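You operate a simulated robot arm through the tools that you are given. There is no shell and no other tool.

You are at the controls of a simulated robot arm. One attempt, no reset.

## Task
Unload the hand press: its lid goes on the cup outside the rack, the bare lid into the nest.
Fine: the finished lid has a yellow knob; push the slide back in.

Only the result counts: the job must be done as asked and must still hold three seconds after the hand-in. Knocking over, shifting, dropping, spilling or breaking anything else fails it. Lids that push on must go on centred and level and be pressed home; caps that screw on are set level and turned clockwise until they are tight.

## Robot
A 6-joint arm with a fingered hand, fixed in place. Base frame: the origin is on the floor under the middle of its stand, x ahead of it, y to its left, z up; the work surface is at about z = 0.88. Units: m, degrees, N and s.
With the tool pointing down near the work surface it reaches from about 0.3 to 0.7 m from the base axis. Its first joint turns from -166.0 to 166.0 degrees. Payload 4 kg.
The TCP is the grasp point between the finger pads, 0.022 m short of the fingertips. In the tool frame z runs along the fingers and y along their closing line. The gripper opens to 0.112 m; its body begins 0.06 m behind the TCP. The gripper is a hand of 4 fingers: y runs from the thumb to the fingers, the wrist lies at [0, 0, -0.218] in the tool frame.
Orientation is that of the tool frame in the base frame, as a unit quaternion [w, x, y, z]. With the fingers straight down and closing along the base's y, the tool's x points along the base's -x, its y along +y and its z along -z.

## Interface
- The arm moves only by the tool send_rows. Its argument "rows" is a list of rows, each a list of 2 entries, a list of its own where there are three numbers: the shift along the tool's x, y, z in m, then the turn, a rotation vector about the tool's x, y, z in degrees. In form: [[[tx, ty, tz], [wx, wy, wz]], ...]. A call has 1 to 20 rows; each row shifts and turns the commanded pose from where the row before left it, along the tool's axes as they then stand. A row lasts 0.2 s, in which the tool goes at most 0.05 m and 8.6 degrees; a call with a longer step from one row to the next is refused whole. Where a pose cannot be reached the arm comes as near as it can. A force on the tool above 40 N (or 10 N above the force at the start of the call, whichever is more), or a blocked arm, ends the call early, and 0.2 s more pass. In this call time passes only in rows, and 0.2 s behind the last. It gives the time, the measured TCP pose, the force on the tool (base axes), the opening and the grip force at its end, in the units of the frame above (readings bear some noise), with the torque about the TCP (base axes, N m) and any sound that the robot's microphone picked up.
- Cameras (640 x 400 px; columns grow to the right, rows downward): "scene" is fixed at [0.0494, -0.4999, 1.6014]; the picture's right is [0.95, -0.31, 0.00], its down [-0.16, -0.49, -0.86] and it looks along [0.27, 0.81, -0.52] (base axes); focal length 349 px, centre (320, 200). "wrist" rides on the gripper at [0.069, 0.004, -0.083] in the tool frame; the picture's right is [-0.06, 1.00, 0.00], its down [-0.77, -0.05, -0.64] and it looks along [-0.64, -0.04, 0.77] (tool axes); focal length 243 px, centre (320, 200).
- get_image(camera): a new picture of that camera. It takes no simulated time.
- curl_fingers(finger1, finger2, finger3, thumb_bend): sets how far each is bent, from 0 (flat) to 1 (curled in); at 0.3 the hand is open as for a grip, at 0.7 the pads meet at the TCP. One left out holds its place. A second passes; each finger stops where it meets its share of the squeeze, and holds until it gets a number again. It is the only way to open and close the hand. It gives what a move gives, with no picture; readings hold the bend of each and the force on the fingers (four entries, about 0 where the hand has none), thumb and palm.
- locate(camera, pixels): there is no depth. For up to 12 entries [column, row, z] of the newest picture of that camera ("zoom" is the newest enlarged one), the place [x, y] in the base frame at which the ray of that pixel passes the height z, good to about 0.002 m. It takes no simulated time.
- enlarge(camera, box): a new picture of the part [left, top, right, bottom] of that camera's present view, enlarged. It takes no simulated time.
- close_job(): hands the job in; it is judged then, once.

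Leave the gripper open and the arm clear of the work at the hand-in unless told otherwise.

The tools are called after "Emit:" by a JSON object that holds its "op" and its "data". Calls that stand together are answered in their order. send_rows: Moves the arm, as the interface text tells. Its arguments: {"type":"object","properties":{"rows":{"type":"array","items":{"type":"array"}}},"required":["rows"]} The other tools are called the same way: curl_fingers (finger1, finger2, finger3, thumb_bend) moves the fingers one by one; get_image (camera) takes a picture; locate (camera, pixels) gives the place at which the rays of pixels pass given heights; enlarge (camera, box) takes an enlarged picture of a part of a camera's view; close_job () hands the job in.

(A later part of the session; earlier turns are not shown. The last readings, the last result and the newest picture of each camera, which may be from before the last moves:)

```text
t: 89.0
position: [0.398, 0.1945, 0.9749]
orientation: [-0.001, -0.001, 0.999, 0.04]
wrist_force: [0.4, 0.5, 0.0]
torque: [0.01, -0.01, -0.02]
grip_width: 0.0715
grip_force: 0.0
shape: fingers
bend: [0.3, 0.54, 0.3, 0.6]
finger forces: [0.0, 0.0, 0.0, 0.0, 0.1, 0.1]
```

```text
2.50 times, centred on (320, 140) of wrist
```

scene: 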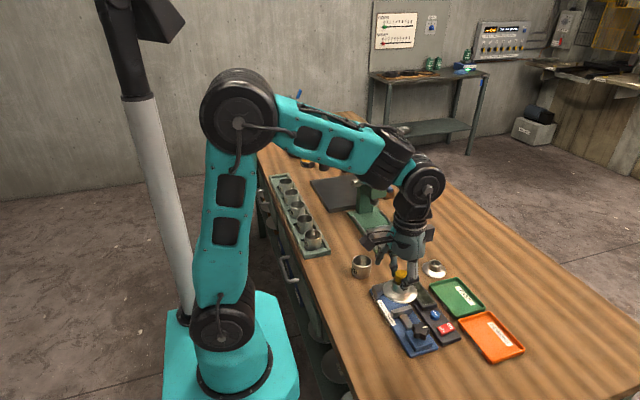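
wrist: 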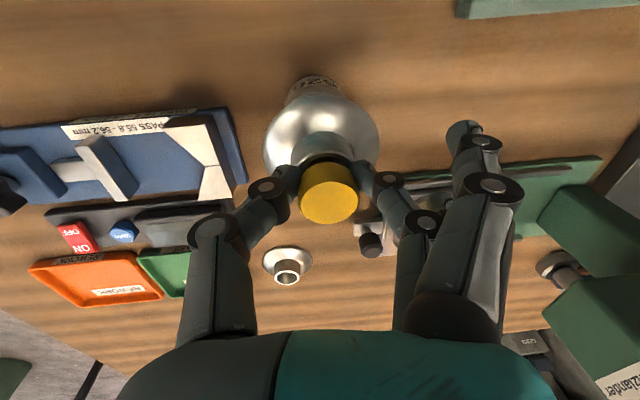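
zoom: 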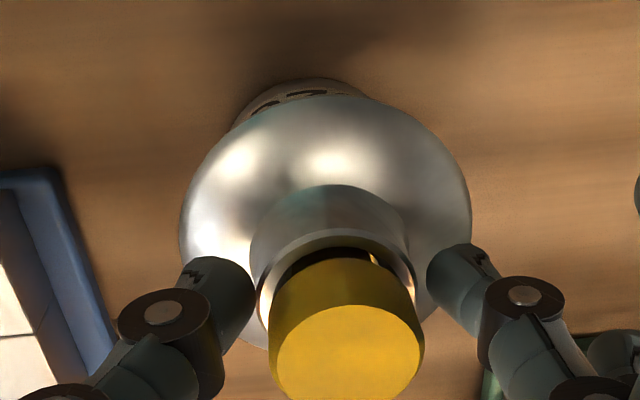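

The lid stayed put on release: its edges are at 177–458, centre 317.5, over the cup's 316. I open fully, rise straight up 75 mm, and make the hand exactly vertical again.

Emit:
{"op": "curl_fingers", "data": {"finger2": 0.3, "thumb_bend": 0.3}}

Emit:
{"op": "send_rows", "data": {"rows": [[[0, 0.0016, -0.02], [0, 0, 0]], [[0, 0.0022, -0.028], [0, 0, 0]], [[0, 0.0022, -0.028], [0, 0, 0]], [[0, 0, 0], [4.6, 0, 0]]]}}

Emit:
{"op": "curl_fingers", "data": {"finger2": 0.7, "thumb_bend": 0.7}}

Emit:
{"op": "get_image", "data": {"camera": "wrist"}}

Emit:
{"op": "enlarge", "data": {"camera": "wrist", "box": [240, 60, 400, 220]}}

Emit:
{"op": "enlarge", "data": {"camera": "scene", "box": [335, 200, 395, 285]}}

```text
t: 90.0
position: [0.3997, 0.1939, 0.9751]
orientation: [-0.001, 0.001, 0.999, 0.041]
wrist_force: [-0.9, -0.2, 0.4]
torque: [0.01, -0.04, 0.01]
grip_width: 0.1132
grip_force: 0.2
shape: fingers
bend: [0.3, 0.3, 0.3, 0.3]
finger forces: [0.0, 0.0, 0.1, 0.0, 0.1, 0.2]
```

```text
t: 91.0
position: [0.399, 0.1933, 1.05]
orientation: [-0.001, 0.0, 1.0, 0.0]
wrist_force: [0.2, 0.8, 0.5]
torque: [0.01, 0.02, -0.02]
grip_width: 0.1133
grip_force: 0.1
shape: fingers
bend: [0.3, 0.3, 0.3, 0.3]
finger forces: [0.0, 0.0, 0.0, 0.1, 0.0, 0.0]
```

```text
t: 92.0
position: [0.3992, 0.1947, 1.0511]
orientation: [-0.001, 0.0, 1.0, 0.001]
wrist_force: [0.2, 0.0, -0.8]
torque: [0.01, 0.02, 0.0]
grip_width: 0.0592
grip_force: 0.0
shape: fingers
bend: [0.3, 0.7, 0.3, 0.7]
finger forces: [0.0, 0.0, 0.1, 0.0, 0.1, 0.0]
```

```text
taken
```

wrist: 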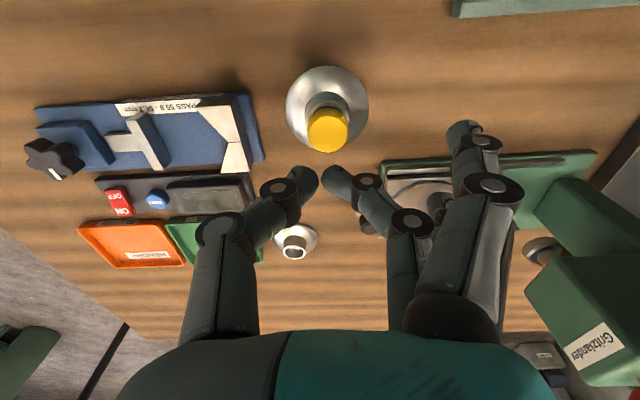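

```text
2.50 times, centred on (320, 140) of wrist
```

zoom: 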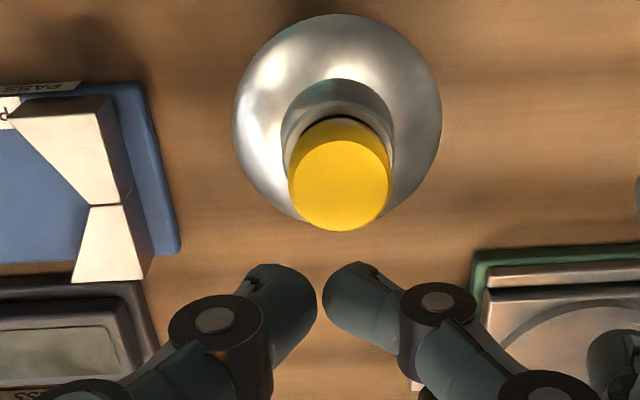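

```text
4.71 times, centred on (365, 242) of scene
```

zoom: 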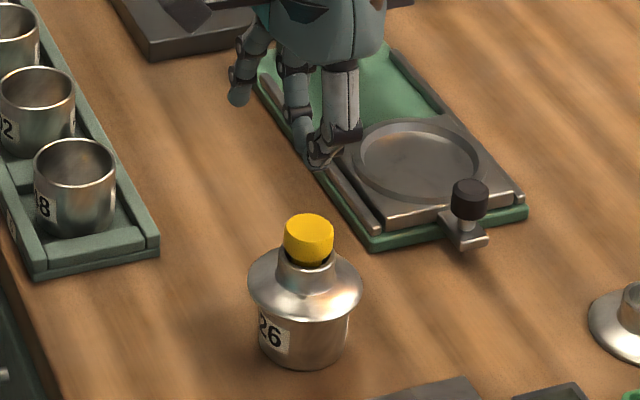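

The closed fingertips meet near wrist (320,178). The knob's axis is 3.9 mm toward +x and 5.2 mm toward +y. I align over it and descend to just above the knob top.

Emit:
{"op": "send_rows", "data": {"rows": [[[-0.002, 0.0026, 0.0], [0, 0, 0]], [[-0.0019, 0.0026, 0.015], [0, 0, 0]], [[0, 0, 0.016], [0, 0, 0]], [[0, 0, 0.014], [0, 0, 0]]]}}

Emit:
{"op": "enlarge", "data": {"camera": "wrist", "box": [240, 60, 400, 220]}}

Emit:
{"op": "enlarge", "data": {"camera": "scene", "box": [335, 215, 395, 285]}}

```text
t: 93.0
position: [0.4032, 0.2, 1.0068]
orientation: [-0.001, 0.0, 1.0, -0.001]
wrist_force: [-0.8, 0.2, -0.2]
torque: [0.0, 0.01, 0.0]
grip_width: 0.0592
grip_force: 0.1
shape: fingers
bend: [0.3, 0.7, 0.3, 0.7]
finger forces: [0.0, 0.0, 0.0, 0.1, 0.0, 0.0]
```

```text
2.50 times, centred on (320, 140) of wrist
```

zoom: 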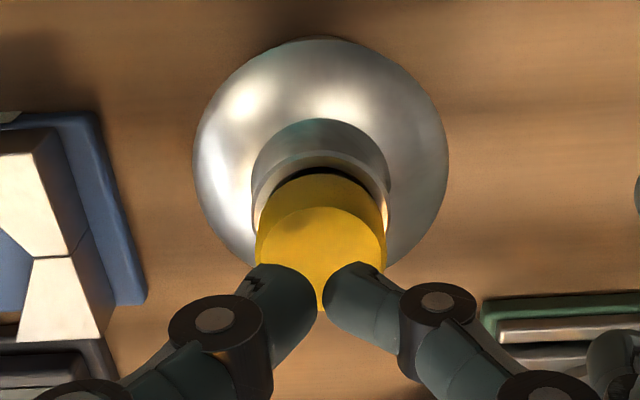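

```text
5.71 times, centred on (365, 250) of scene
```

zoom: 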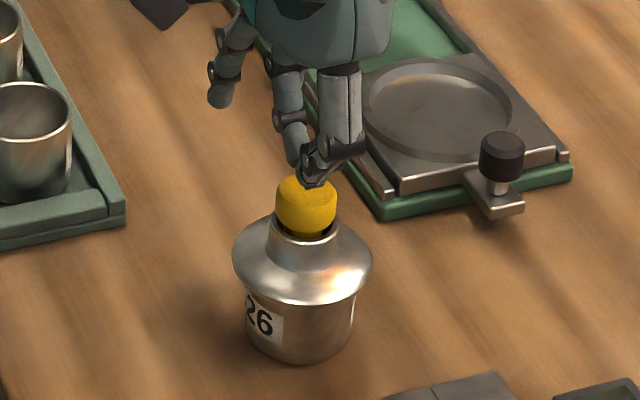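

The fingertips are just above the knob's centre. I lower in 2 mm steps until contact.

Emit:
{"op": "send_rows", "data": {"rows": [[[0, 0, 0.002], [0, 0, 0]], [[0, 0, 0.002], [0, 0, 0]]]}}

Emit:
{"op": "send_rows", "data": {"rows": [[[0, 0, 0.002], [0, 0, 0]]]}}

Emit:
{"op": "send_rows", "data": {"rows": [[[0, 0, 0.002], [0, 0, 0]]]}}

Emit:
{"op": "send_rows", "data": {"rows": [[[0, 0, 0.002], [0, 0, 0]]]}}

```text
t: 93.6
position: [0.4035, 0.1995, 1.0022]
orientation: [-0.001, 0.0, 1.0, 0.0]
wrist_force: [-0.7, 0.0, 0.4]
torque: [0.02, 0.0, 0.0]
grip_width: 0.0589
grip_force: 0.1
shape: fingers
bend: [0.3, 0.7, 0.3, 0.7]
finger forces: [0.0, 0.0, 0.1, 0.0, 0.0, 0.0]
```

```text
t: 94.0
position: [0.4033, 0.2005, 1.0001]
orientation: [-0.001, -0.001, 1.0, 0.0]
wrist_force: [1.2, 0.2, -0.2]
torque: [0.01, -0.01, 0.02]
grip_width: 0.0592
grip_force: 0.0
shape: fingers
bend: [0.3, 0.7, 0.3, 0.7]
finger forces: [0.1, 0.1, 0.0, 0.0, 0.0, 0.0]
```

```text
t: 94.4
position: [0.404, 0.1995, 0.9994]
orientation: [-0.001, 0.0, 1.0, 0.0]
wrist_force: [-0.4, 0.2, 0.0]
torque: [-0.03, 0.0, -0.01]
grip_width: 0.0592
grip_force: 0.0
shape: fingers
bend: [0.3, 0.7, 0.3, 0.7]
finger forces: [0.0, 0.0, 0.1, 0.0, 0.1, 0.0]
```

```text
t: 94.8
position: [0.4025, 0.1991, 0.9973]
orientation: [0.0, -0.001, 1.0, -0.001]
wrist_force: [-0.4, 1.0, 1.0]
torque: [0.02, -0.02, -0.01]
grip_width: 0.0593
grip_force: 0.0
shape: fingers
bend: [0.3, 0.7, 0.3, 0.7]
finger forces: [0.0, 0.1, 0.0, 0.0, 0.1, 0.1]
```

No contact yet at TCP z=0.997. I continue down in 1–2 mm steps.

Emit:
{"op": "send_rows", "data": {"rows": [[[0, 0, 0.002], [0, 0, 0]]]}}

Emit:
{"op": "send_rows", "data": {"rows": [[[0, 0, 0.002], [0, 0, 0]]]}}

Emit:
{"op": "enlarge", "data": {"camera": "scene", "box": [340, 235, 385, 285]}}

Emit:
{"op": "enlarge", "data": {"camera": "wrist", "box": [240, 60, 400, 220]}}

```text
t: 95.2
position: [0.4032, 0.1987, 0.9944]
orientation: [0.0, 0.0, 1.0, 0.001]
wrist_force: [-0.4, -2.0, 9.7]
torque: [-0.11, 0.01, -0.01]
grip_width: 0.0589
grip_force: 4.6
shape: fingers
bend: [0.3, 0.7, 0.3, 0.7]
finger forces: [0.0, 1.7, 0.0, 0.0, 7.8, 0.1]
```

```text
t: 95.6
position: [0.4046, 0.1992, 0.9948]
orientation: [0.002, 0.0, 1.0, 0.001]
wrist_force: [-1.0, -4.9, 34.6]
torque: [-0.27, -0.01, -0.03]
grip_width: 0.0586
grip_force: 17.4
shape: fingers
bend: [0.3, 0.71, 0.3, 0.71]
finger forces: [0.1, 9.1, 0.0, 0.0, 25.0, 0.0]
```

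```text
8.00 times, centred on (362, 260) of scene
```

zoom: 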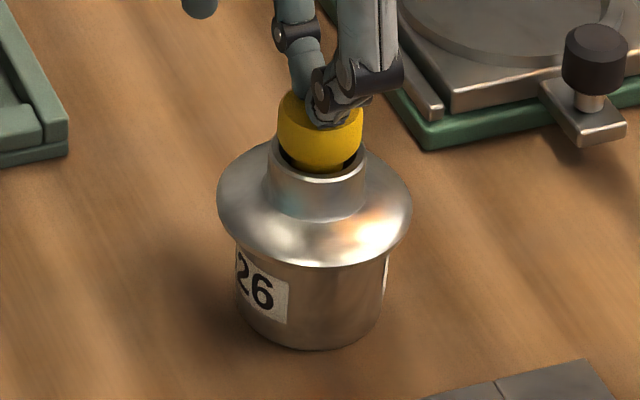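

```text
2.50 times, centred on (320, 140) of wrist
```

zoom: 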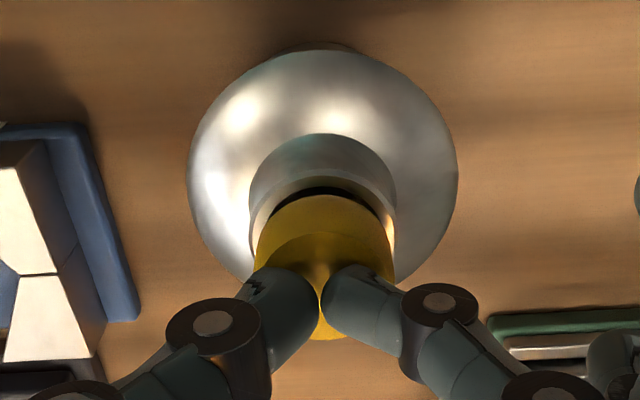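

The lid was pressed with 34.6 N and stays flush and level. I lift off gently and check its position.

Emit:
{"op": "send_rows", "data": {"rows": [[[0, 0, -0.001], [0, 0, 0]], [[0, 0, -0.001], [0, 0, 0]], [[0, 0, -0.002], [0, 0, 0]], [[0, 0, -0.01], [0, 0, 0]], [[0, 0, -0.03], [0, 0, 0]], [[0, 0, -0.03], [0, 0, 0]]]}}

Emit:
{"op": "enlarge", "data": {"camera": "scene", "box": [342, 245, 382, 280]}}

Emit:
{"op": "enlarge", "data": {"camera": "scene", "box": [345, 250, 380, 285]}}

Emit:
{"op": "get_image", "data": {"camera": "wrist"}}

```text
t: 97.0
position: [0.4047, 0.2015, 1.0671]
orientation: [-0.001, 0.001, 1.0, 0.001]
wrist_force: [0.0, 0.2, 0.6]
torque: [0.0, 0.0, -0.03]
grip_width: 0.0591
grip_force: 0.0
shape: fingers
bend: [0.3, 0.7, 0.3, 0.7]
finger forces: [0.1, 0.0, 0.1, 0.1, 0.1, 0.0]
```

```text
11.43 times, centred on (362, 262) of scene
```

zoom: 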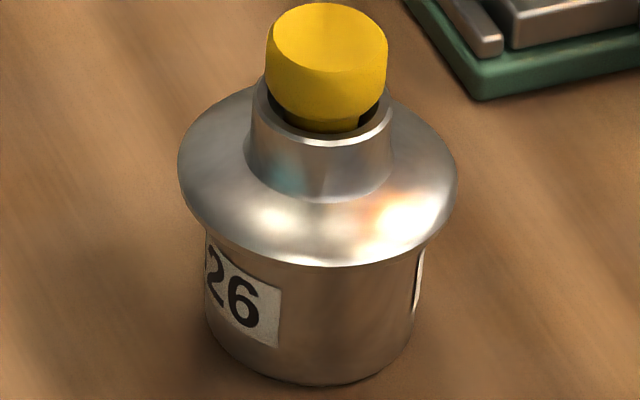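

```text
11.43 times, centred on (362, 268) of scene
```

zoom: 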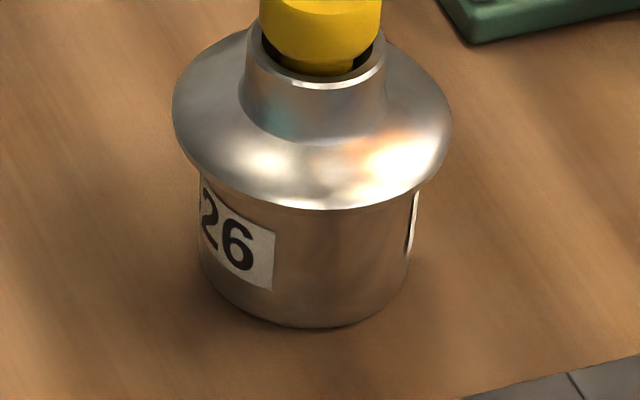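

```text
taken
```

wrist: 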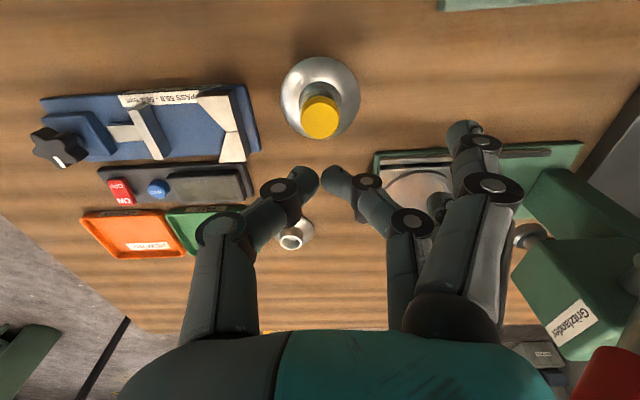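

The finished lid sits flush, level and centred within about 1 mm. Now the bare lid. I open the hand, move away to above the free area near it, turn the tool by -90° and tilt it 25°, the attitude needed to get under the lever to the nest.

Emit:
{"op": "curl_fingers", "data": {"finger1": 0.1, "finger2": 0.3, "finger3": 0.3, "thumb_bend": 0.3}}

Emit:
{"op": "send_rows", "data": {"rows": [[[0, 0, -0.03], [0, 0, 0]], [[-0.029, -0.016, -0.005], [0, 0, 0]], [[-0.029, -0.016, -0.005], [0, 0, 0]], [[-0.029, -0.016, -0.005], [0, 0, 0]], [[-0.029, -0.016, -0.005], [0, 0, 0]], [[-0.029, -0.016, -0.005], [0, 0, 0]]]}}

Emit:
{"op": "send_rows", "data": {"rows": [[[0, 0, 0], [0, 0, -8.2]], [[0, 0, 0], [0, 0, -8.2]], [[0, 0, 0], [0, 0, -8.2]], [[0, 0, 0], [0, 0, -8.2]], [[0, 0, 0], [0, 0, -8.2]], [[0, 0, 0], [0, 0, -8.2]], [[0, 0, 0], [0, 0, -8.2]], [[0, 0, 0], [0, 0, -8.2]], [[0, 0, 0], [0, 0, -8.2]], [[0, 0, 0], [0, 0, -8.2]], [[0, 0, 0], [0, 0, -8.0]], [[0, 0, 0], [0, -6.25, 0]], [[0, 0, 0], [0, -6.25, 0]], [[0, 0, 0], [0, -6.25, 0]], [[0, 0, 0], [0, -6.25, 0]]]}}

Emit:
{"op": "get_image", "data": {"camera": "wrist"}}

Emit:
{"op": "get_image", "data": {"camera": "scene"}}

```text
t: 98.0
position: [0.4041, 0.2001, 1.0659]
orientation: [0.0, 0.0, 1.0, 0.0]
wrist_force: [-0.1, -0.8, -0.2]
torque: [0.0, 0.0, -0.01]
grip_width: 0.13
grip_force: 0.0
shape: fingers
bend: [0.1, 0.3, 0.3, 0.3]
finger forces: [0.0, 0.0, 0.1, 0.1, 0.0, 0.1]
```

```text
t: 99.4
position: [0.5486, 0.1198, 1.1217]
orientation: [-0.001, 0.001, 1.0, 0.0]
wrist_force: [0.2, -0.8, -0.2]
torque: [-0.02, -0.01, -0.01]
grip_width: 0.1301
grip_force: 0.0
shape: fingers
bend: [0.1, 0.3, 0.3, 0.3]
finger forces: [0.0, 0.1, 0.1, 0.1, 0.1, 0.1]
```

```text
t: 102.6
position: [0.5482, 0.1196, 1.12]
orientation: [0.153, -0.689, 0.691, 0.154]
wrist_force: [-0.2, -0.2, 0.1]
torque: [0.0, 0.01, -0.02]
grip_width: 0.1302
grip_force: 0.0
shape: fingers
bend: [0.1, 0.3, 0.3, 0.3]
finger forces: [0.0, 0.0, 0.0, 0.1, 0.1, 0.0]
```

```text
taken
```

wrist: 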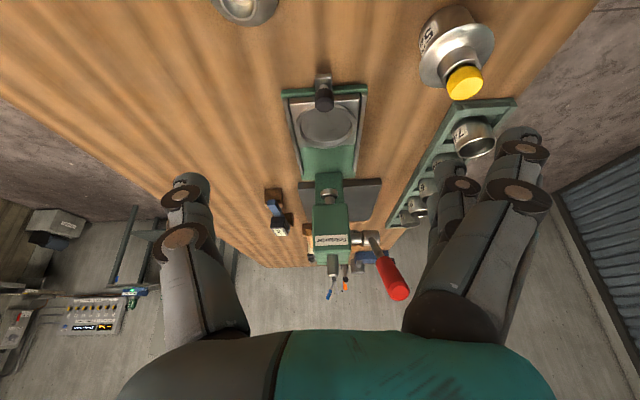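

```text
taken
```

scene: 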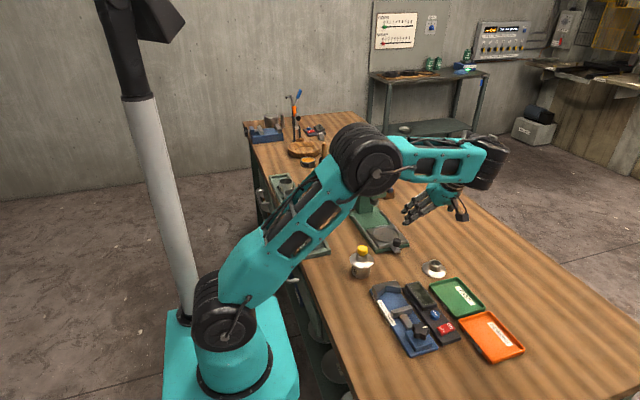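

The tilted pose is fine with no reach warning. I move to a pre-grasp above the bare lid at about (0.617, 0.085, 1.025).

Emit:
{"op": "send_rows", "data": {"rows": [[[0.0239, -0.023, 0.0238], [0, 0, 0]], [[0.0239, -0.023, 0.0238], [0, 0, 0]], [[0.0239, -0.023, 0.0238], [0, 0, 0]]]}}

Emit:
{"op": "get_image", "data": {"camera": "wrist"}}

Emit:
{"op": "enlarge", "data": {"camera": "scene", "box": [380, 220, 480, 310]}}

```text
t: 103.4
position: [0.6193, 0.0878, 1.0272]
orientation: [-0.153, 0.691, -0.69, -0.154]
wrist_force: [-1.1, -0.2, -0.1]
torque: [0.0, 0.03, -0.01]
grip_width: 0.13
grip_force: 0.1
shape: fingers
bend: [0.1, 0.3, 0.3, 0.3]
finger forces: [0.0, 0.0, 0.1, 0.0, 0.1, 0.0]
```

```text
taken
```

wrist: 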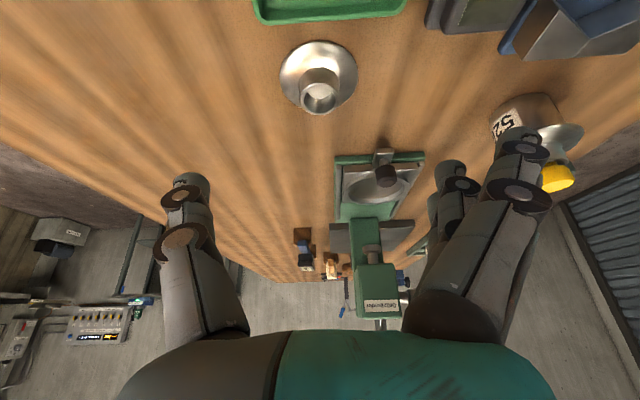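

```text
4.44 times, centred on (430, 265) of scene
```

zoom: 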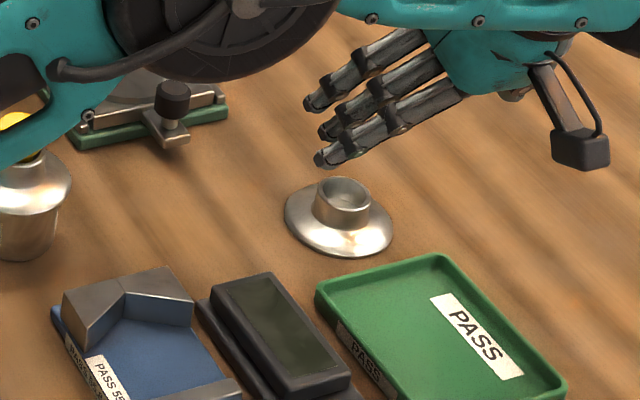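

The bare lid is at wrist (319,75). I enlarge it and locate its collar top.

Emit:
{"op": "enlarge", "data": {"camera": "wrist", "box": [270, 30, 370, 120]}}

Emit:
{"op": "locate", "data": {"camera": "wrist", "pixels": [[319.5, 94.5, 0.907], [318.5, 74, 0.882], [320, 75, 0.88]]}}

```text
4.44 times, centred on (320, 75) of wrist
```

zoom: 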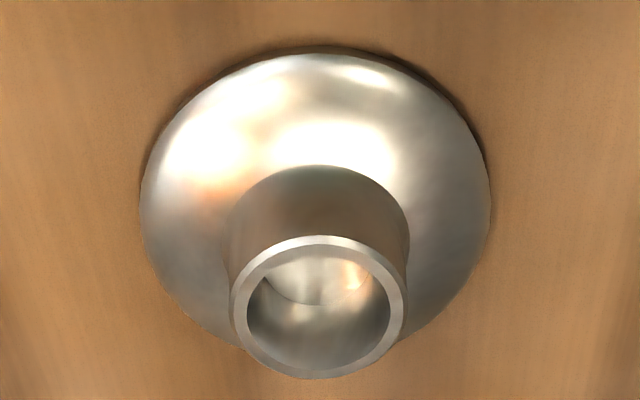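

```text
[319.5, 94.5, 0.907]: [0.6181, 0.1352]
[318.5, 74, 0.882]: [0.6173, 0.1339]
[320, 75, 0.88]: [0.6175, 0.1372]
```

Emit:
{"op": "locate", "data": {"camera": "wrist", "pixels": [[319.7, 99.2, 0.907], [319.7, 99.2, 0.905], [319.7, 99.2, 0.91], [318.9, 76, 0.88]]}}

Emit:
{"op": "enlarge", "data": {"camera": "scene", "box": [415, 250, 455, 286]}}

```text
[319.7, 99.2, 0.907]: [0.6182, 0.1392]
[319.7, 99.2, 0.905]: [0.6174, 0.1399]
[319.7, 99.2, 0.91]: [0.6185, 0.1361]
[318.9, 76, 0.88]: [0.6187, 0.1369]
```

```text
11.11 times, centred on (435, 268) of scene
```

zoom: 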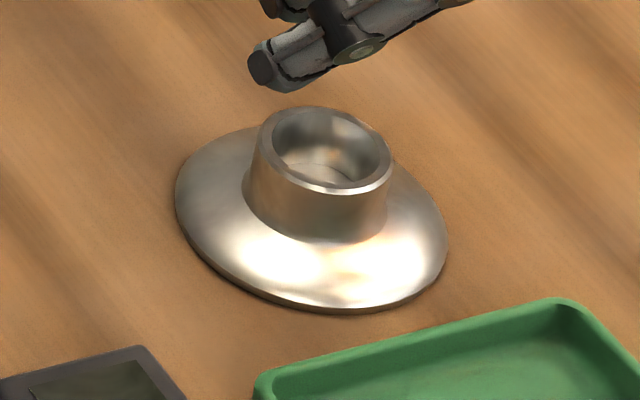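

The lid's centre is about (0.6185, 0.1405). I approach along the tool axis, stopping about 23 mm short to check.

Emit:
{"op": "send_rows", "data": {"rows": [[[0.0011, 0.0002, 0.0232], [0, 0, 0]], [[0.0011, 0.0002, 0.0232], [0, 0, 0]], [[0.0011, 0.0002, 0.0232], [0, 0, 0]], [[0.0011, 0.0002, 0.0232], [0, 0, 0]]]}}

Emit:
{"op": "get_image", "data": {"camera": "wrist"}}

Emit:
{"op": "enlarge", "data": {"camera": "scene", "box": [395, 235, 465, 290]}}

```text
t: 104.4
position: [0.6161, 0.1216, 0.9384]
orientation: [0.153, -0.69, 0.691, 0.154]
wrist_force: [0.7, 0.3, -0.5]
torque: [0.0, 0.03, -0.02]
grip_width: 0.1302
grip_force: 0.0
shape: fingers
bend: [0.1, 0.3, 0.3, 0.3]
finger forces: [0.0, 0.0, 0.0, 0.1, 0.0, 0.0]
```

```text
taken
```

wrist: 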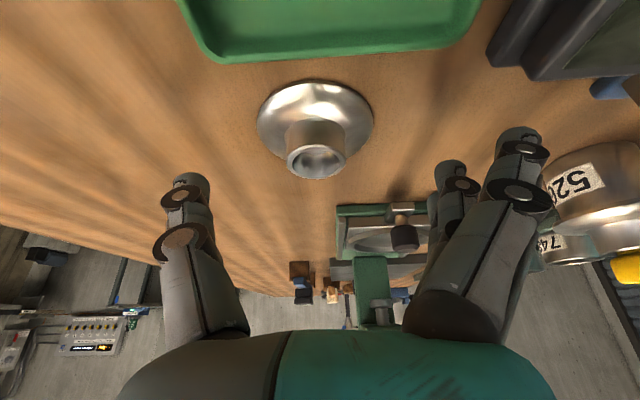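

```text
7.27 times, centred on (430, 262) of scene
```

zoom: 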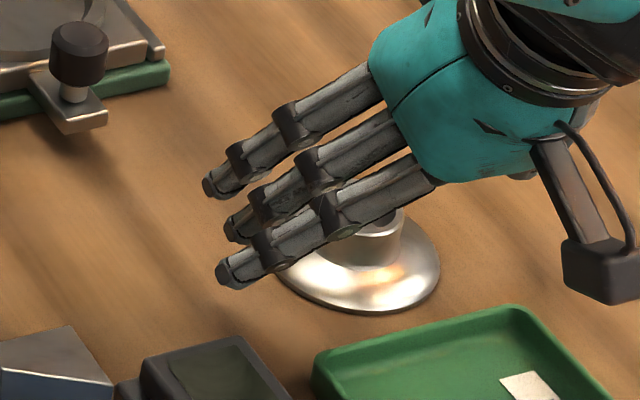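

The collar is at wrist (316,160). I make the last 20 mm along the tool axis, with a 4 mm sideways shift to put the collar at the fingers' balance point.

Emit:
{"op": "send_rows", "data": {"rows": [[[0, -0.002, 0.01], [0, 0, 0]], [[0, -0.002, 0.006], [0, 0, 0]]]}}

Emit:
{"op": "get_image", "data": {"camera": "wrist"}}

Emit:
{"op": "enlarge", "data": {"camera": "scene", "box": [405, 240, 465, 290]}}

```text
t: 105.0
position: [0.6203, 0.1265, 0.9247]
orientation: [-0.152, 0.691, -0.69, -0.154]
wrist_force: [-0.8, -1.4, 0.0]
torque: [0.01, 0.0, 0.0]
grip_width: 0.13
grip_force: 0.2
shape: fingers
bend: [0.1, 0.3, 0.3, 0.3]
finger forces: [0.0, 0.0, 0.0, 0.0, 0.0, 0.0]
```

```text
taken
```

wrist: 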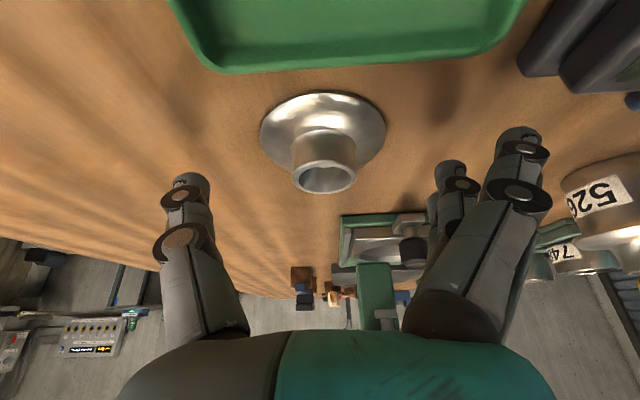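

```text
8.00 times, centred on (435, 265) of scene
```

zoom: 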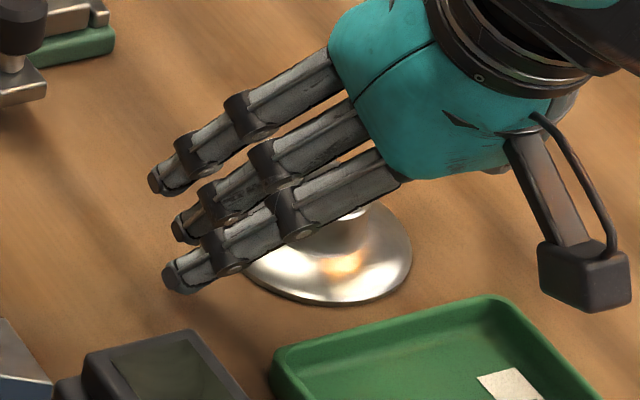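

The fingertips (row 176) are still level with the collar's top. I go 8 mm further so they grip the collar's middle, then close finger2 and the thumb.

Emit:
{"op": "send_rows", "data": {"rows": [[[-0.0008, 0, 0.004], [0, 0, 0]], [[-0.0007, 0, 0.0038], [0, 0, 0]]]}}

Emit:
{"op": "curl_fingers", "data": {"finger2": 0.7, "thumb_bend": 0.7}}

Emit:
{"op": "enlarge", "data": {"camera": "wrist", "box": [240, 80, 400, 230]}}

Emit:
{"op": "enlarge", "data": {"camera": "scene", "box": [405, 240, 465, 290]}}

```text
t: 105.6
position: [0.6213, 0.1313, 0.9186]
orientation: [-0.153, 0.691, -0.69, -0.153]
wrist_force: [-0.5, -0.2, 0.4]
torque: [0.01, 0.01, -0.01]
grip_width: 0.1299
grip_force: 0.1
shape: fingers
bend: [0.1, 0.3, 0.3, 0.3]
finger forces: [0.0, 0.0, 0.0, 0.1, 0.1, 0.1]
```

```text
t: 106.6
position: [0.6213, 0.131, 0.9182]
orientation: [-0.152, 0.691, -0.69, -0.154]
wrist_force: [0.2, -1.0, 0.1]
torque: [0.0, 0.02, -0.02]
grip_width: 0.0866
grip_force: 8.0
shape: fingers
bend: [0.1, 0.58, 0.3, 0.65]
finger forces: [0.0, 7.7, 0.0, 0.0, 7.8, 0.1]
```

```text
2.67 times, centred on (320, 155) of wrist
```

zoom: 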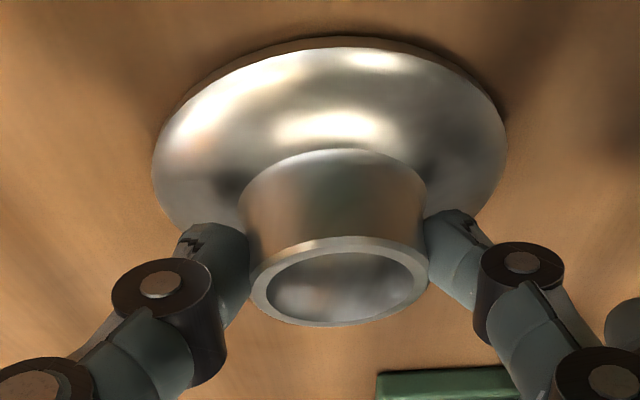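

```text
8.00 times, centred on (435, 265) of scene
```

zoom: 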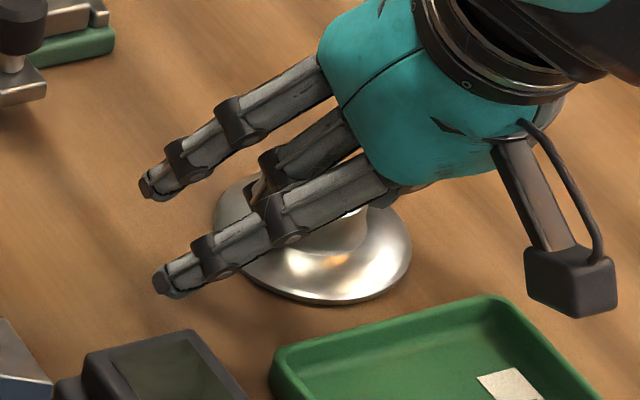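

The collar is held with 7.7 N on each side. I lift straight up 20 mm and check.

Emit:
{"op": "send_rows", "data": {"rows": [[[-0.0021, 0, -0.0045], [0, 0, 0]], [[-0.0042, 0, -0.0091], [0, 0, 0]], [[-0.0064, 0, -0.0136], [0, 0, 0]]]}}

Emit:
{"op": "get_image", "data": {"camera": "wrist"}}

Emit:
{"op": "enlarge", "data": {"camera": "wrist", "box": [240, 80, 400, 230]}}

Emit:
{"op": "enlarge", "data": {"camera": "scene", "box": [405, 230, 465, 290]}}

```text
t: 107.4
position: [0.6211, 0.1321, 0.9497]
orientation: [0.151, -0.69, 0.691, 0.155]
wrist_force: [0.5, 0.2, 0.2]
torque: [-0.01, 0.03, 0.04]
grip_width: 0.0864
grip_force: 7.0
shape: fingers
bend: [0.1, 0.58, 0.3, 0.66]
finger forces: [0.0, 7.7, 0.1, 0.0, 7.6, 0.0]
```

```text
taken
```

wrist: 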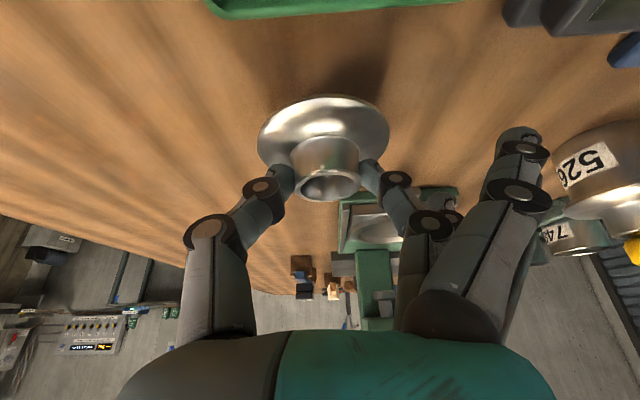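

```text
2.67 times, centred on (320, 155) of wrist
```

zoom: 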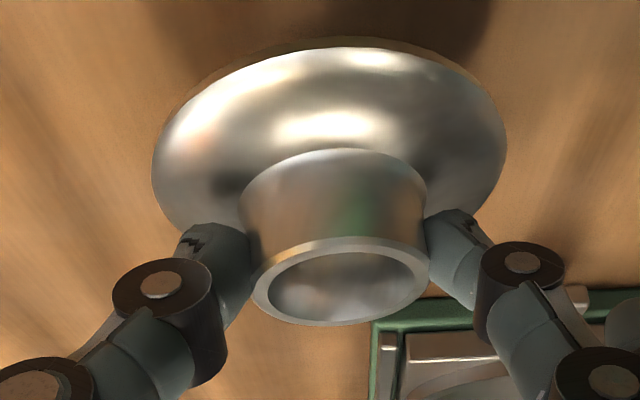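

```text
6.67 times, centred on (435, 260) of scene
```

zoom: 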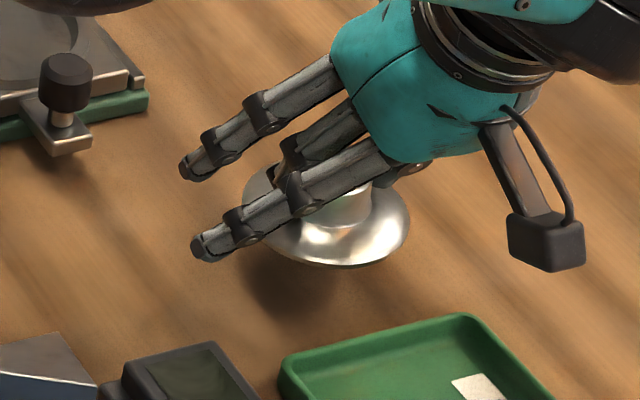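

The bare lid is up and level. I carry it to in front of the press at about (0.5485, 0.21, 0.99), lid bottom z≈0.95, above the slide knob's height.

Emit:
{"op": "send_rows", "data": {"rows": [[[-0.0085, 0, -0.0181], [0, 0, 0]], [[-0.0175, 0.0182, 0.0036], [0, 0, 0]], [[-0.0206, 0.0182, 0.0037], [0, 0, 0]], [[-0.0206, 0.0181, 0.0037], [0, 0, 0]], [[-0.0205, 0.0181, 0.0036], [0, 0, 0]]]}}

Emit:
{"op": "get_image", "data": {"camera": "wrist"}}

Emit:
{"op": "get_image", "data": {"camera": "scene"}}

```text
t: 108.6
position: [0.5483, 0.2095, 0.9891]
orientation: [-0.152, 0.691, -0.69, -0.154]
wrist_force: [0.3, -0.4, -0.7]
torque: [-0.03, -0.01, 0.01]
grip_width: 0.0865
grip_force: 7.3
shape: fingers
bend: [0.1, 0.58, 0.3, 0.66]
finger forces: [0.0, 7.5, 0.0, 0.0, 7.3, 0.0]
```

```text
taken
```

wrist: 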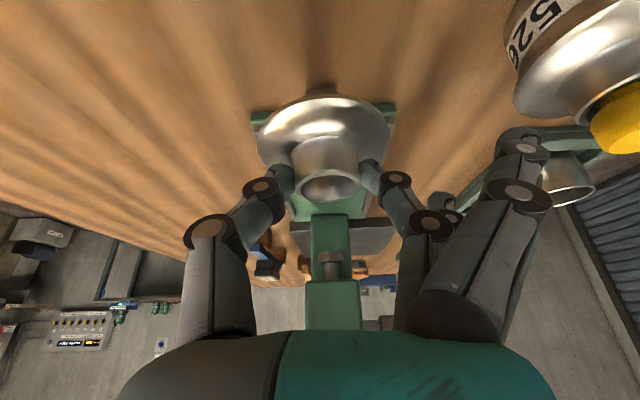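

```text
taken
```

scene: 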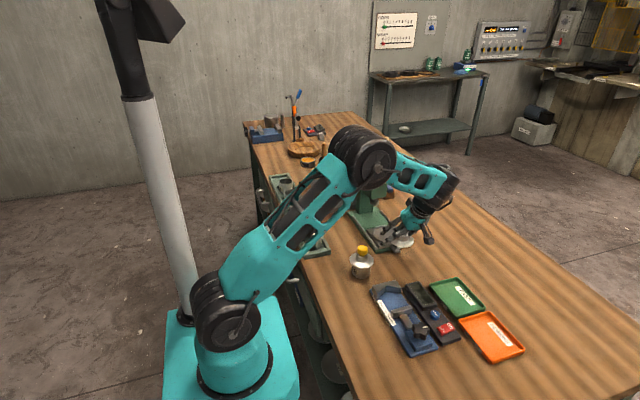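

The lid is held above the front of the slide, and finger1 is about 35 mm from the finished cup. I zoom in to see the nest and the lid together.

Emit:
{"op": "enlarge", "data": {"camera": "scene", "box": [350, 200, 440, 270]}}

Emit:
{"op": "enlarge", "data": {"camera": "wrist", "box": [240, 80, 400, 220]}}

```text
5.71 times, centred on (395, 235) of scene
```

zoom: 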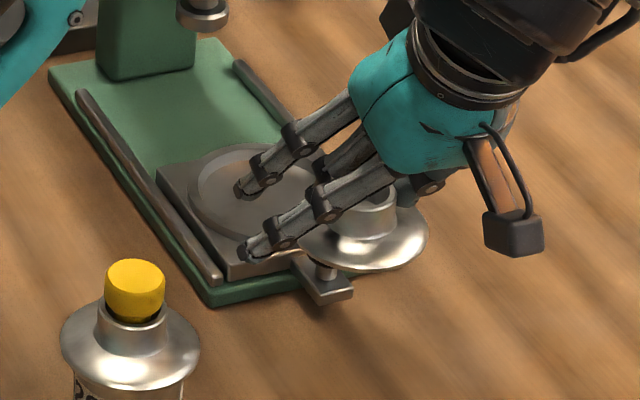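

```text
2.86 times, centred on (320, 150) of wrist
```

zoom: 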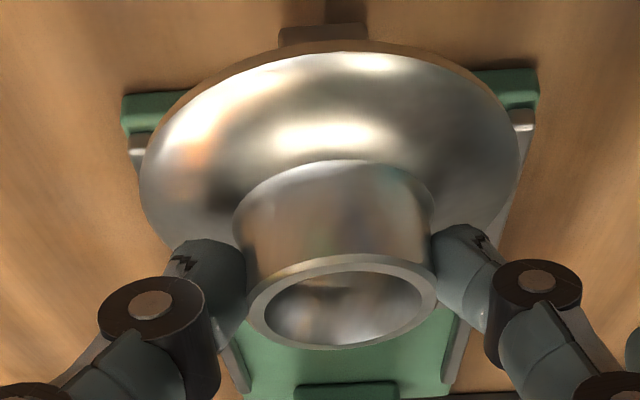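

The nest is partly hidden by the hand. I step back toward +x/-y for a clear scene view of the pocket.

Emit:
{"op": "send_rows", "data": {"rows": [[[0.02, -0.025, -0.003], [0, 0, 0]], [[0.02, -0.025, -0.003], [0, 0, 0]], [[0.01, -0.025, -0.003], [0, 0, 0]]]}}

Emit:
{"op": "enlarge", "data": {"camera": "scene", "box": [355, 200, 415, 260]}}

Emit:
{"op": "get_image", "data": {"camera": "wrist"}}

```text
t: 109.4
position: [0.6229, 0.1594, 0.9786]
orientation: [-0.153, 0.691, -0.69, -0.153]
wrist_force: [0.3, 0.1, 0.4]
torque: [-0.05, -0.01, -0.02]
grip_width: 0.0865
grip_force: 7.5
shape: fingers
bend: [0.1, 0.58, 0.3, 0.66]
finger forces: [0.1, 7.2, 0.1, 0.0, 7.0, 0.0]
```

```text
6.67 times, centred on (385, 230) of scene
```

zoom: 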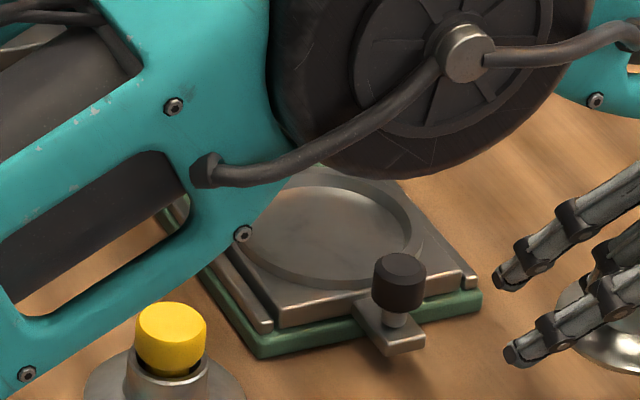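

```text
taken
```

wrist: 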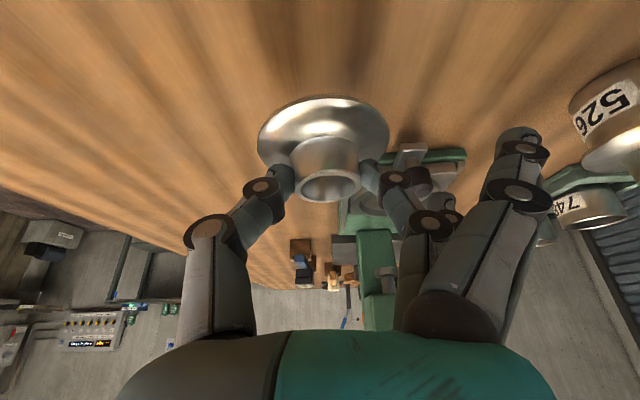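

I zoom in closer on the pocket.

Emit:
{"op": "enlarge", "data": {"camera": "scene", "box": [368, 222, 412, 252]}}

Emit:
{"op": "locate", "data": {"camera": "scene", "pixels": [[378.25, 246.2, 0.905], [406.9, 240.5, 0.905], [397.6, 227, 0.905], [400.7, 236, 0.905], [384.3, 243.8, 0.905]]}}

```text
13.33 times, centred on (390, 237) of scene
```

zoom: 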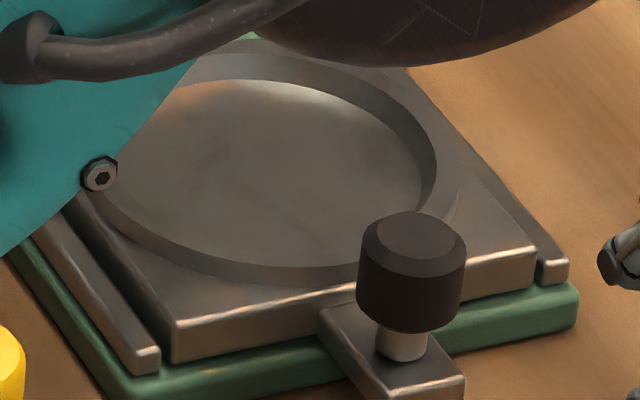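

```text
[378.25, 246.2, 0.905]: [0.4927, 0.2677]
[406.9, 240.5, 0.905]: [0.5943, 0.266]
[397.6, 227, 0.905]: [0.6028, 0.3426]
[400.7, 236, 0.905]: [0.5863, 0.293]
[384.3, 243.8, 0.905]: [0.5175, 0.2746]
```

Emit:
{"op": "locate", "data": {"camera": "scene", "pixels": [[385.6, 234.75, 0.905], [385.6, 234.75, 0.908], [398.8, 234.6, 0.905], [372.6, 235.8, 0.905], [385.3, 243.6, 0.905], [386.5, 226, 0.905]]}}

```text
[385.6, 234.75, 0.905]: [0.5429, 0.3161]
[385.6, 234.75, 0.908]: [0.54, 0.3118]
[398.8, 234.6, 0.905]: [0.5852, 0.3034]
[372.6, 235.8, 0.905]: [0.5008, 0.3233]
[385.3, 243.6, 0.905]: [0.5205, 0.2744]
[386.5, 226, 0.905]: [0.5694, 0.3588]
```

The pocket's centre is about (0.5415, 0.313), radius 0.040. For the lid to sit there the TCP goes to about (0.545, 0.303). I return in front of the slide and then move in over the nest at z≈0.99, above the slide knob.

Emit:
{"op": "send_rows", "data": {"rows": [[[-0.0214, 0.026, 0.0058], [0, 0, 0]], [[-0.0214, 0.026, 0.0058], [0, 0, 0]], [[-0.0214, 0.026, 0.0058], [0, 0, 0]], [[-0.0176, 0, 0.0083], [0, 0, 0]], [[-0.0176, 0, 0.0083], [0, 0, 0]], [[-0.0176, 0, 0.0083], [0, 0, 0]], [[-0.0176, 0, 0.0083], [0, 0, 0]]]}}

Emit:
{"op": "get_image", "data": {"camera": "wrist"}}

Emit:
{"op": "enlarge", "data": {"camera": "wrist", "box": [240, 60, 400, 200]}}

Emit:
{"op": "enlarge", "data": {"camera": "scene", "box": [350, 195, 430, 255]}}

```text
t: 111.0
position: [0.5453, 0.3037, 0.9874]
orientation: [0.153, -0.69, 0.691, 0.153]
wrist_force: [0.3, 0.0, -0.5]
torque: [-0.02, -0.03, 0.03]
grip_width: 0.0861
grip_force: 6.6
shape: fingers
bend: [0.1, 0.58, 0.3, 0.66]
finger forces: [0.0, 7.2, 0.1, 0.0, 6.5, 0.0]
```

```text
taken
```

wrist: 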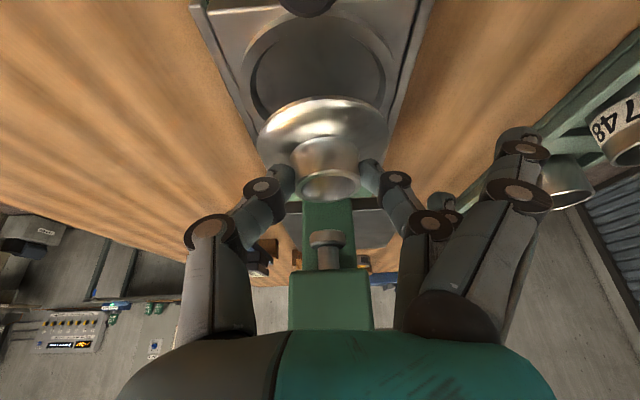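

```text
2.86 times, centred on (320, 130) of wrist
```

zoom: 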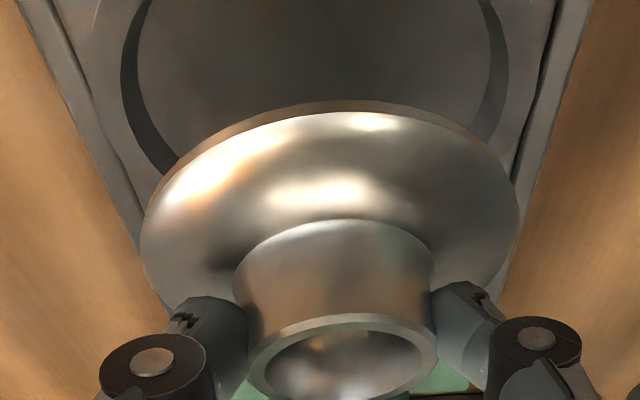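

```text
6.67 times, centred on (390, 225) of scene
```

zoom: 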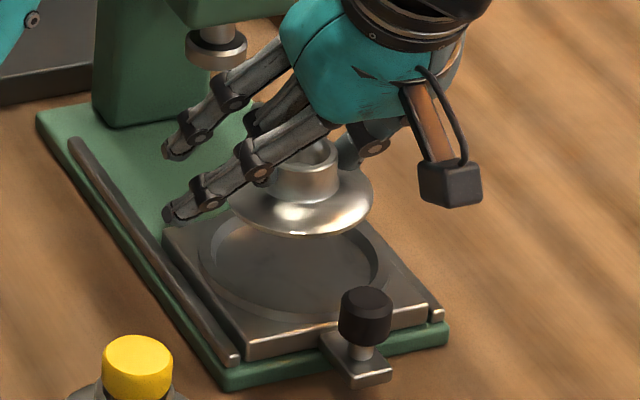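

Both views put the lid within about 2 mm of the pocket centre (play is 4.5 mm). I lower 40 mm straight down.

Emit:
{"op": "send_rows", "data": {"rows": [[[0.0042, 0, 0.0091], [0, 0, 0]], [[0.0042, 0, 0.0091], [0, 0, 0]], [[0.0042, 0, 0.0091], [0, 0, 0]], [[0.0034, 0, 0.0072], [0, 0, 0]]]}}

Emit:
{"op": "enlarge", "data": {"camera": "wrist", "box": [240, 60, 400, 200]}}

Emit:
{"op": "enlarge", "data": {"camera": "scene", "box": [360, 205, 420, 255]}}

```text
t: 112.0
position: [0.5454, 0.3046, 0.9491]
orientation: [-0.152, 0.691, -0.69, -0.155]
wrist_force: [0.8, 0.1, -0.6]
torque: [0.0, 0.01, 0.01]
grip_width: 0.086
grip_force: 6.5
shape: fingers
bend: [0.1, 0.58, 0.3, 0.66]
finger forces: [0.0, 7.1, 0.0, 0.1, 6.6, 0.0]
```

```text
2.86 times, centred on (320, 130) of wrist
```

zoom: 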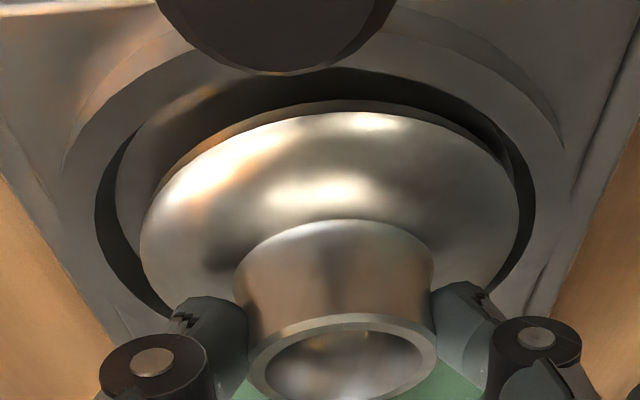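

```text
8.00 times, centred on (390, 230) of scene
```

zoom: 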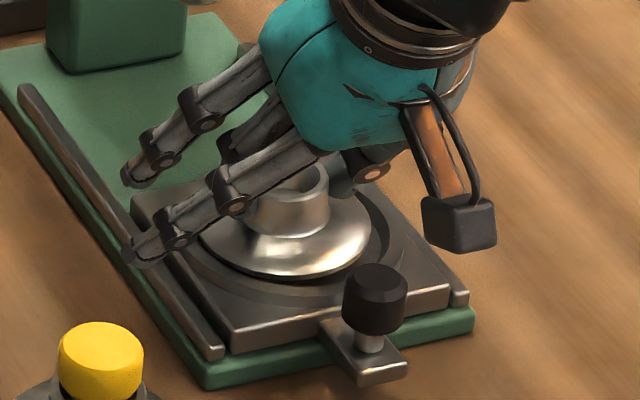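

The lid is about to enter the pocket; in the wrist view the gap is 45 px on the left and 15 px on the right, so I shift 2.5 mm toward +x and lower in small steps until contact.

Emit:
{"op": "send_rows", "data": {"rows": [[[0.0004, -0.0025, 0.0009], [0, 0, 0]], [[0.0008, 0, 0.0018], [0, 0, 0]], [[0.0008, 0, 0.0018], [0, 0, 0]]]}}

Emit:
{"op": "send_rows", "data": {"rows": [[[0.0008, 0, 0.0018], [0, 0, 0]]]}}

Emit:
{"op": "enlarge", "data": {"camera": "wrist", "box": [240, 60, 400, 200]}}

```text
t: 112.8
position: [0.5475, 0.3042, 0.9442]
orientation: [-0.153, 0.69, -0.69, -0.154]
wrist_force: [-0.3, 0.3, 2.5]
torque: [0.02, 0.04, 0.01]
grip_width: 0.0861
grip_force: 7.3
shape: fingers
bend: [0.1, 0.58, 0.3, 0.66]
finger forces: [0.0, 7.0, 0.0, 0.0, 7.4, 0.0]
```

```text
t: 113.2
position: [0.5465, 0.3053, 0.9429]
orientation: [-0.153, 0.691, -0.689, -0.154]
wrist_force: [0.6, 0.1, 4.9]
torque: [0.02, 0.09, -0.02]
grip_width: 0.0862
grip_force: 7.6
shape: fingers
bend: [0.1, 0.59, 0.3, 0.66]
finger forces: [0.1, 7.8, 0.0, 0.1, 7.8, 0.0]
```

```text
2.86 times, centred on (320, 130) of wrist
```

zoom: 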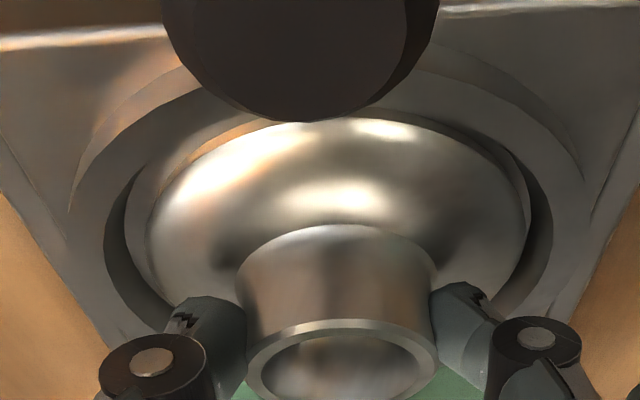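

Contact came at TCP z=0.943, as expected for the pocket floor, and the gaps are about even. I unload 1 mm and open the fingers in two steps.

Emit:
{"op": "send_rows", "data": {"rows": [[[-0.0004, 0, -0.0009], [0, 0, 0]]]}}

Emit:
{"op": "curl_fingers", "data": {"finger2": 0.54, "thumb_bend": 0.61}}

Emit:
{"op": "curl_fingers", "data": {"finger2": 0.3, "thumb_bend": 0.3}}

Emit:
{"op": "enlarge", "data": {"camera": "wrist", "box": [240, 60, 400, 200]}}

Emit:
{"op": "enlarge", "data": {"camera": "scene", "box": [360, 205, 420, 255]}}

```text
t: 113.6
position: [0.5473, 0.3035, 0.9428]
orientation: [0.152, -0.69, 0.69, 0.154]
wrist_force: [-0.1, -1.3, 3.0]
torque: [0.04, 0.09, -0.02]
grip_width: 0.0864
grip_force: 7.9
shape: fingers
bend: [0.1, 0.59, 0.3, 0.66]
finger forces: [0.0, 7.7, 0.1, 0.0, 7.6, 0.1]
```

```text
t: 114.6
position: [0.5458, 0.3055, 0.944]
orientation: [0.153, -0.69, 0.69, 0.154]
wrist_force: [-0.6, -0.4, 0.8]
torque: [0.01, -0.02, 0.02]
grip_width: 0.0876
grip_force: 0.0
shape: fingers
bend: [0.1, 0.54, 0.3, 0.61]
finger forces: [0.0, 0.1, 0.0, 0.0, 0.1, 0.0]
```

```text
t: 115.6
position: [0.5466, 0.3035, 0.943]
orientation: [-0.152, 0.691, -0.69, -0.153]
wrist_force: [0.1, 0.0, -0.6]
torque: [-0.05, 0.02, 0.0]
grip_width: 0.13
grip_force: 0.1
shape: fingers
bend: [0.1, 0.3, 0.3, 0.3]
finger forces: [0.1, 0.0, 0.0, 0.0, 0.0, 0.0]
```

```text
2.86 times, centred on (320, 130) of wrist
```

zoom: 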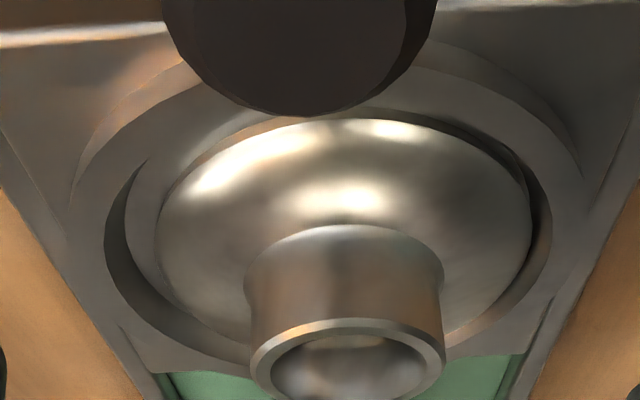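

```text
8.00 times, centred on (390, 230) of scene
```

zoom: 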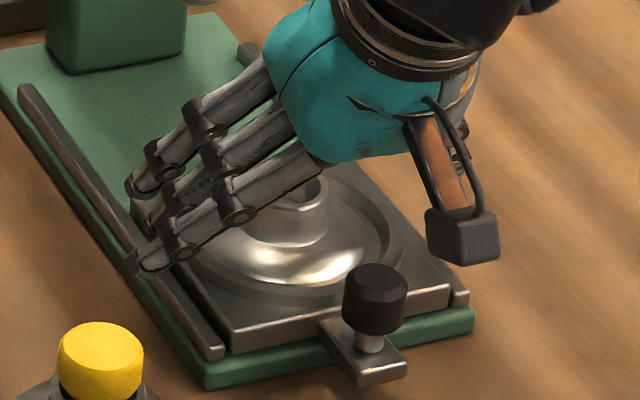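

The lid is down in the pocket but sits about 3.5 mm toward -x of its centre. I loosely cage the collar (finger2 0.56, thumb 0.62) and nudge it toward +x in small moves.

Emit:
{"op": "curl_fingers", "data": {"finger2": 0.56, "thumb_bend": 0.61}}

Emit:
{"op": "send_rows", "data": {"rows": [[[0, -0.0015, 0], [0, 0, 0]], [[0, -0.0015, 0], [0, 0, 0]]]}}

Emit:
{"op": "enlarge", "data": {"camera": "wrist", "box": [240, 60, 400, 200]}}

```text
t: 116.6
position: [0.548, 0.3053, 0.9431]
orientation: [-0.153, 0.69, -0.69, -0.154]
wrist_force: [0.0, -0.6, -0.3]
torque: [0.0, 0.03, 0.02]
grip_width: 0.0878
grip_force: 0.1
shape: fingers
bend: [0.1, 0.56, 0.3, 0.61]
finger forces: [0.0, 0.0, 0.0, 0.0, 0.3, 0.1]
```

```text
t: 117.2
position: [0.5492, 0.3045, 0.9434]
orientation: [0.151, -0.69, 0.691, 0.154]
wrist_force: [-0.7, -0.4, -0.4]
torque: [0.0, -0.01, 0.03]
grip_width: 0.0878
grip_force: 0.5
shape: fingers
bend: [0.1, 0.56, 0.3, 0.61]
finger forces: [0.1, 0.2, 0.0, 0.0, 0.2, 0.1]
```

```text
2.86 times, centred on (320, 130) of wrist
```

zoom: 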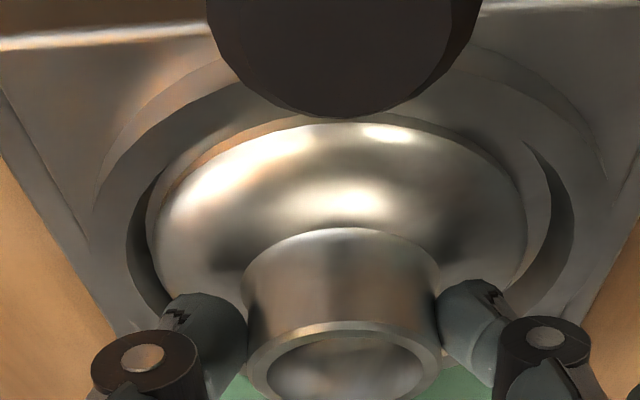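

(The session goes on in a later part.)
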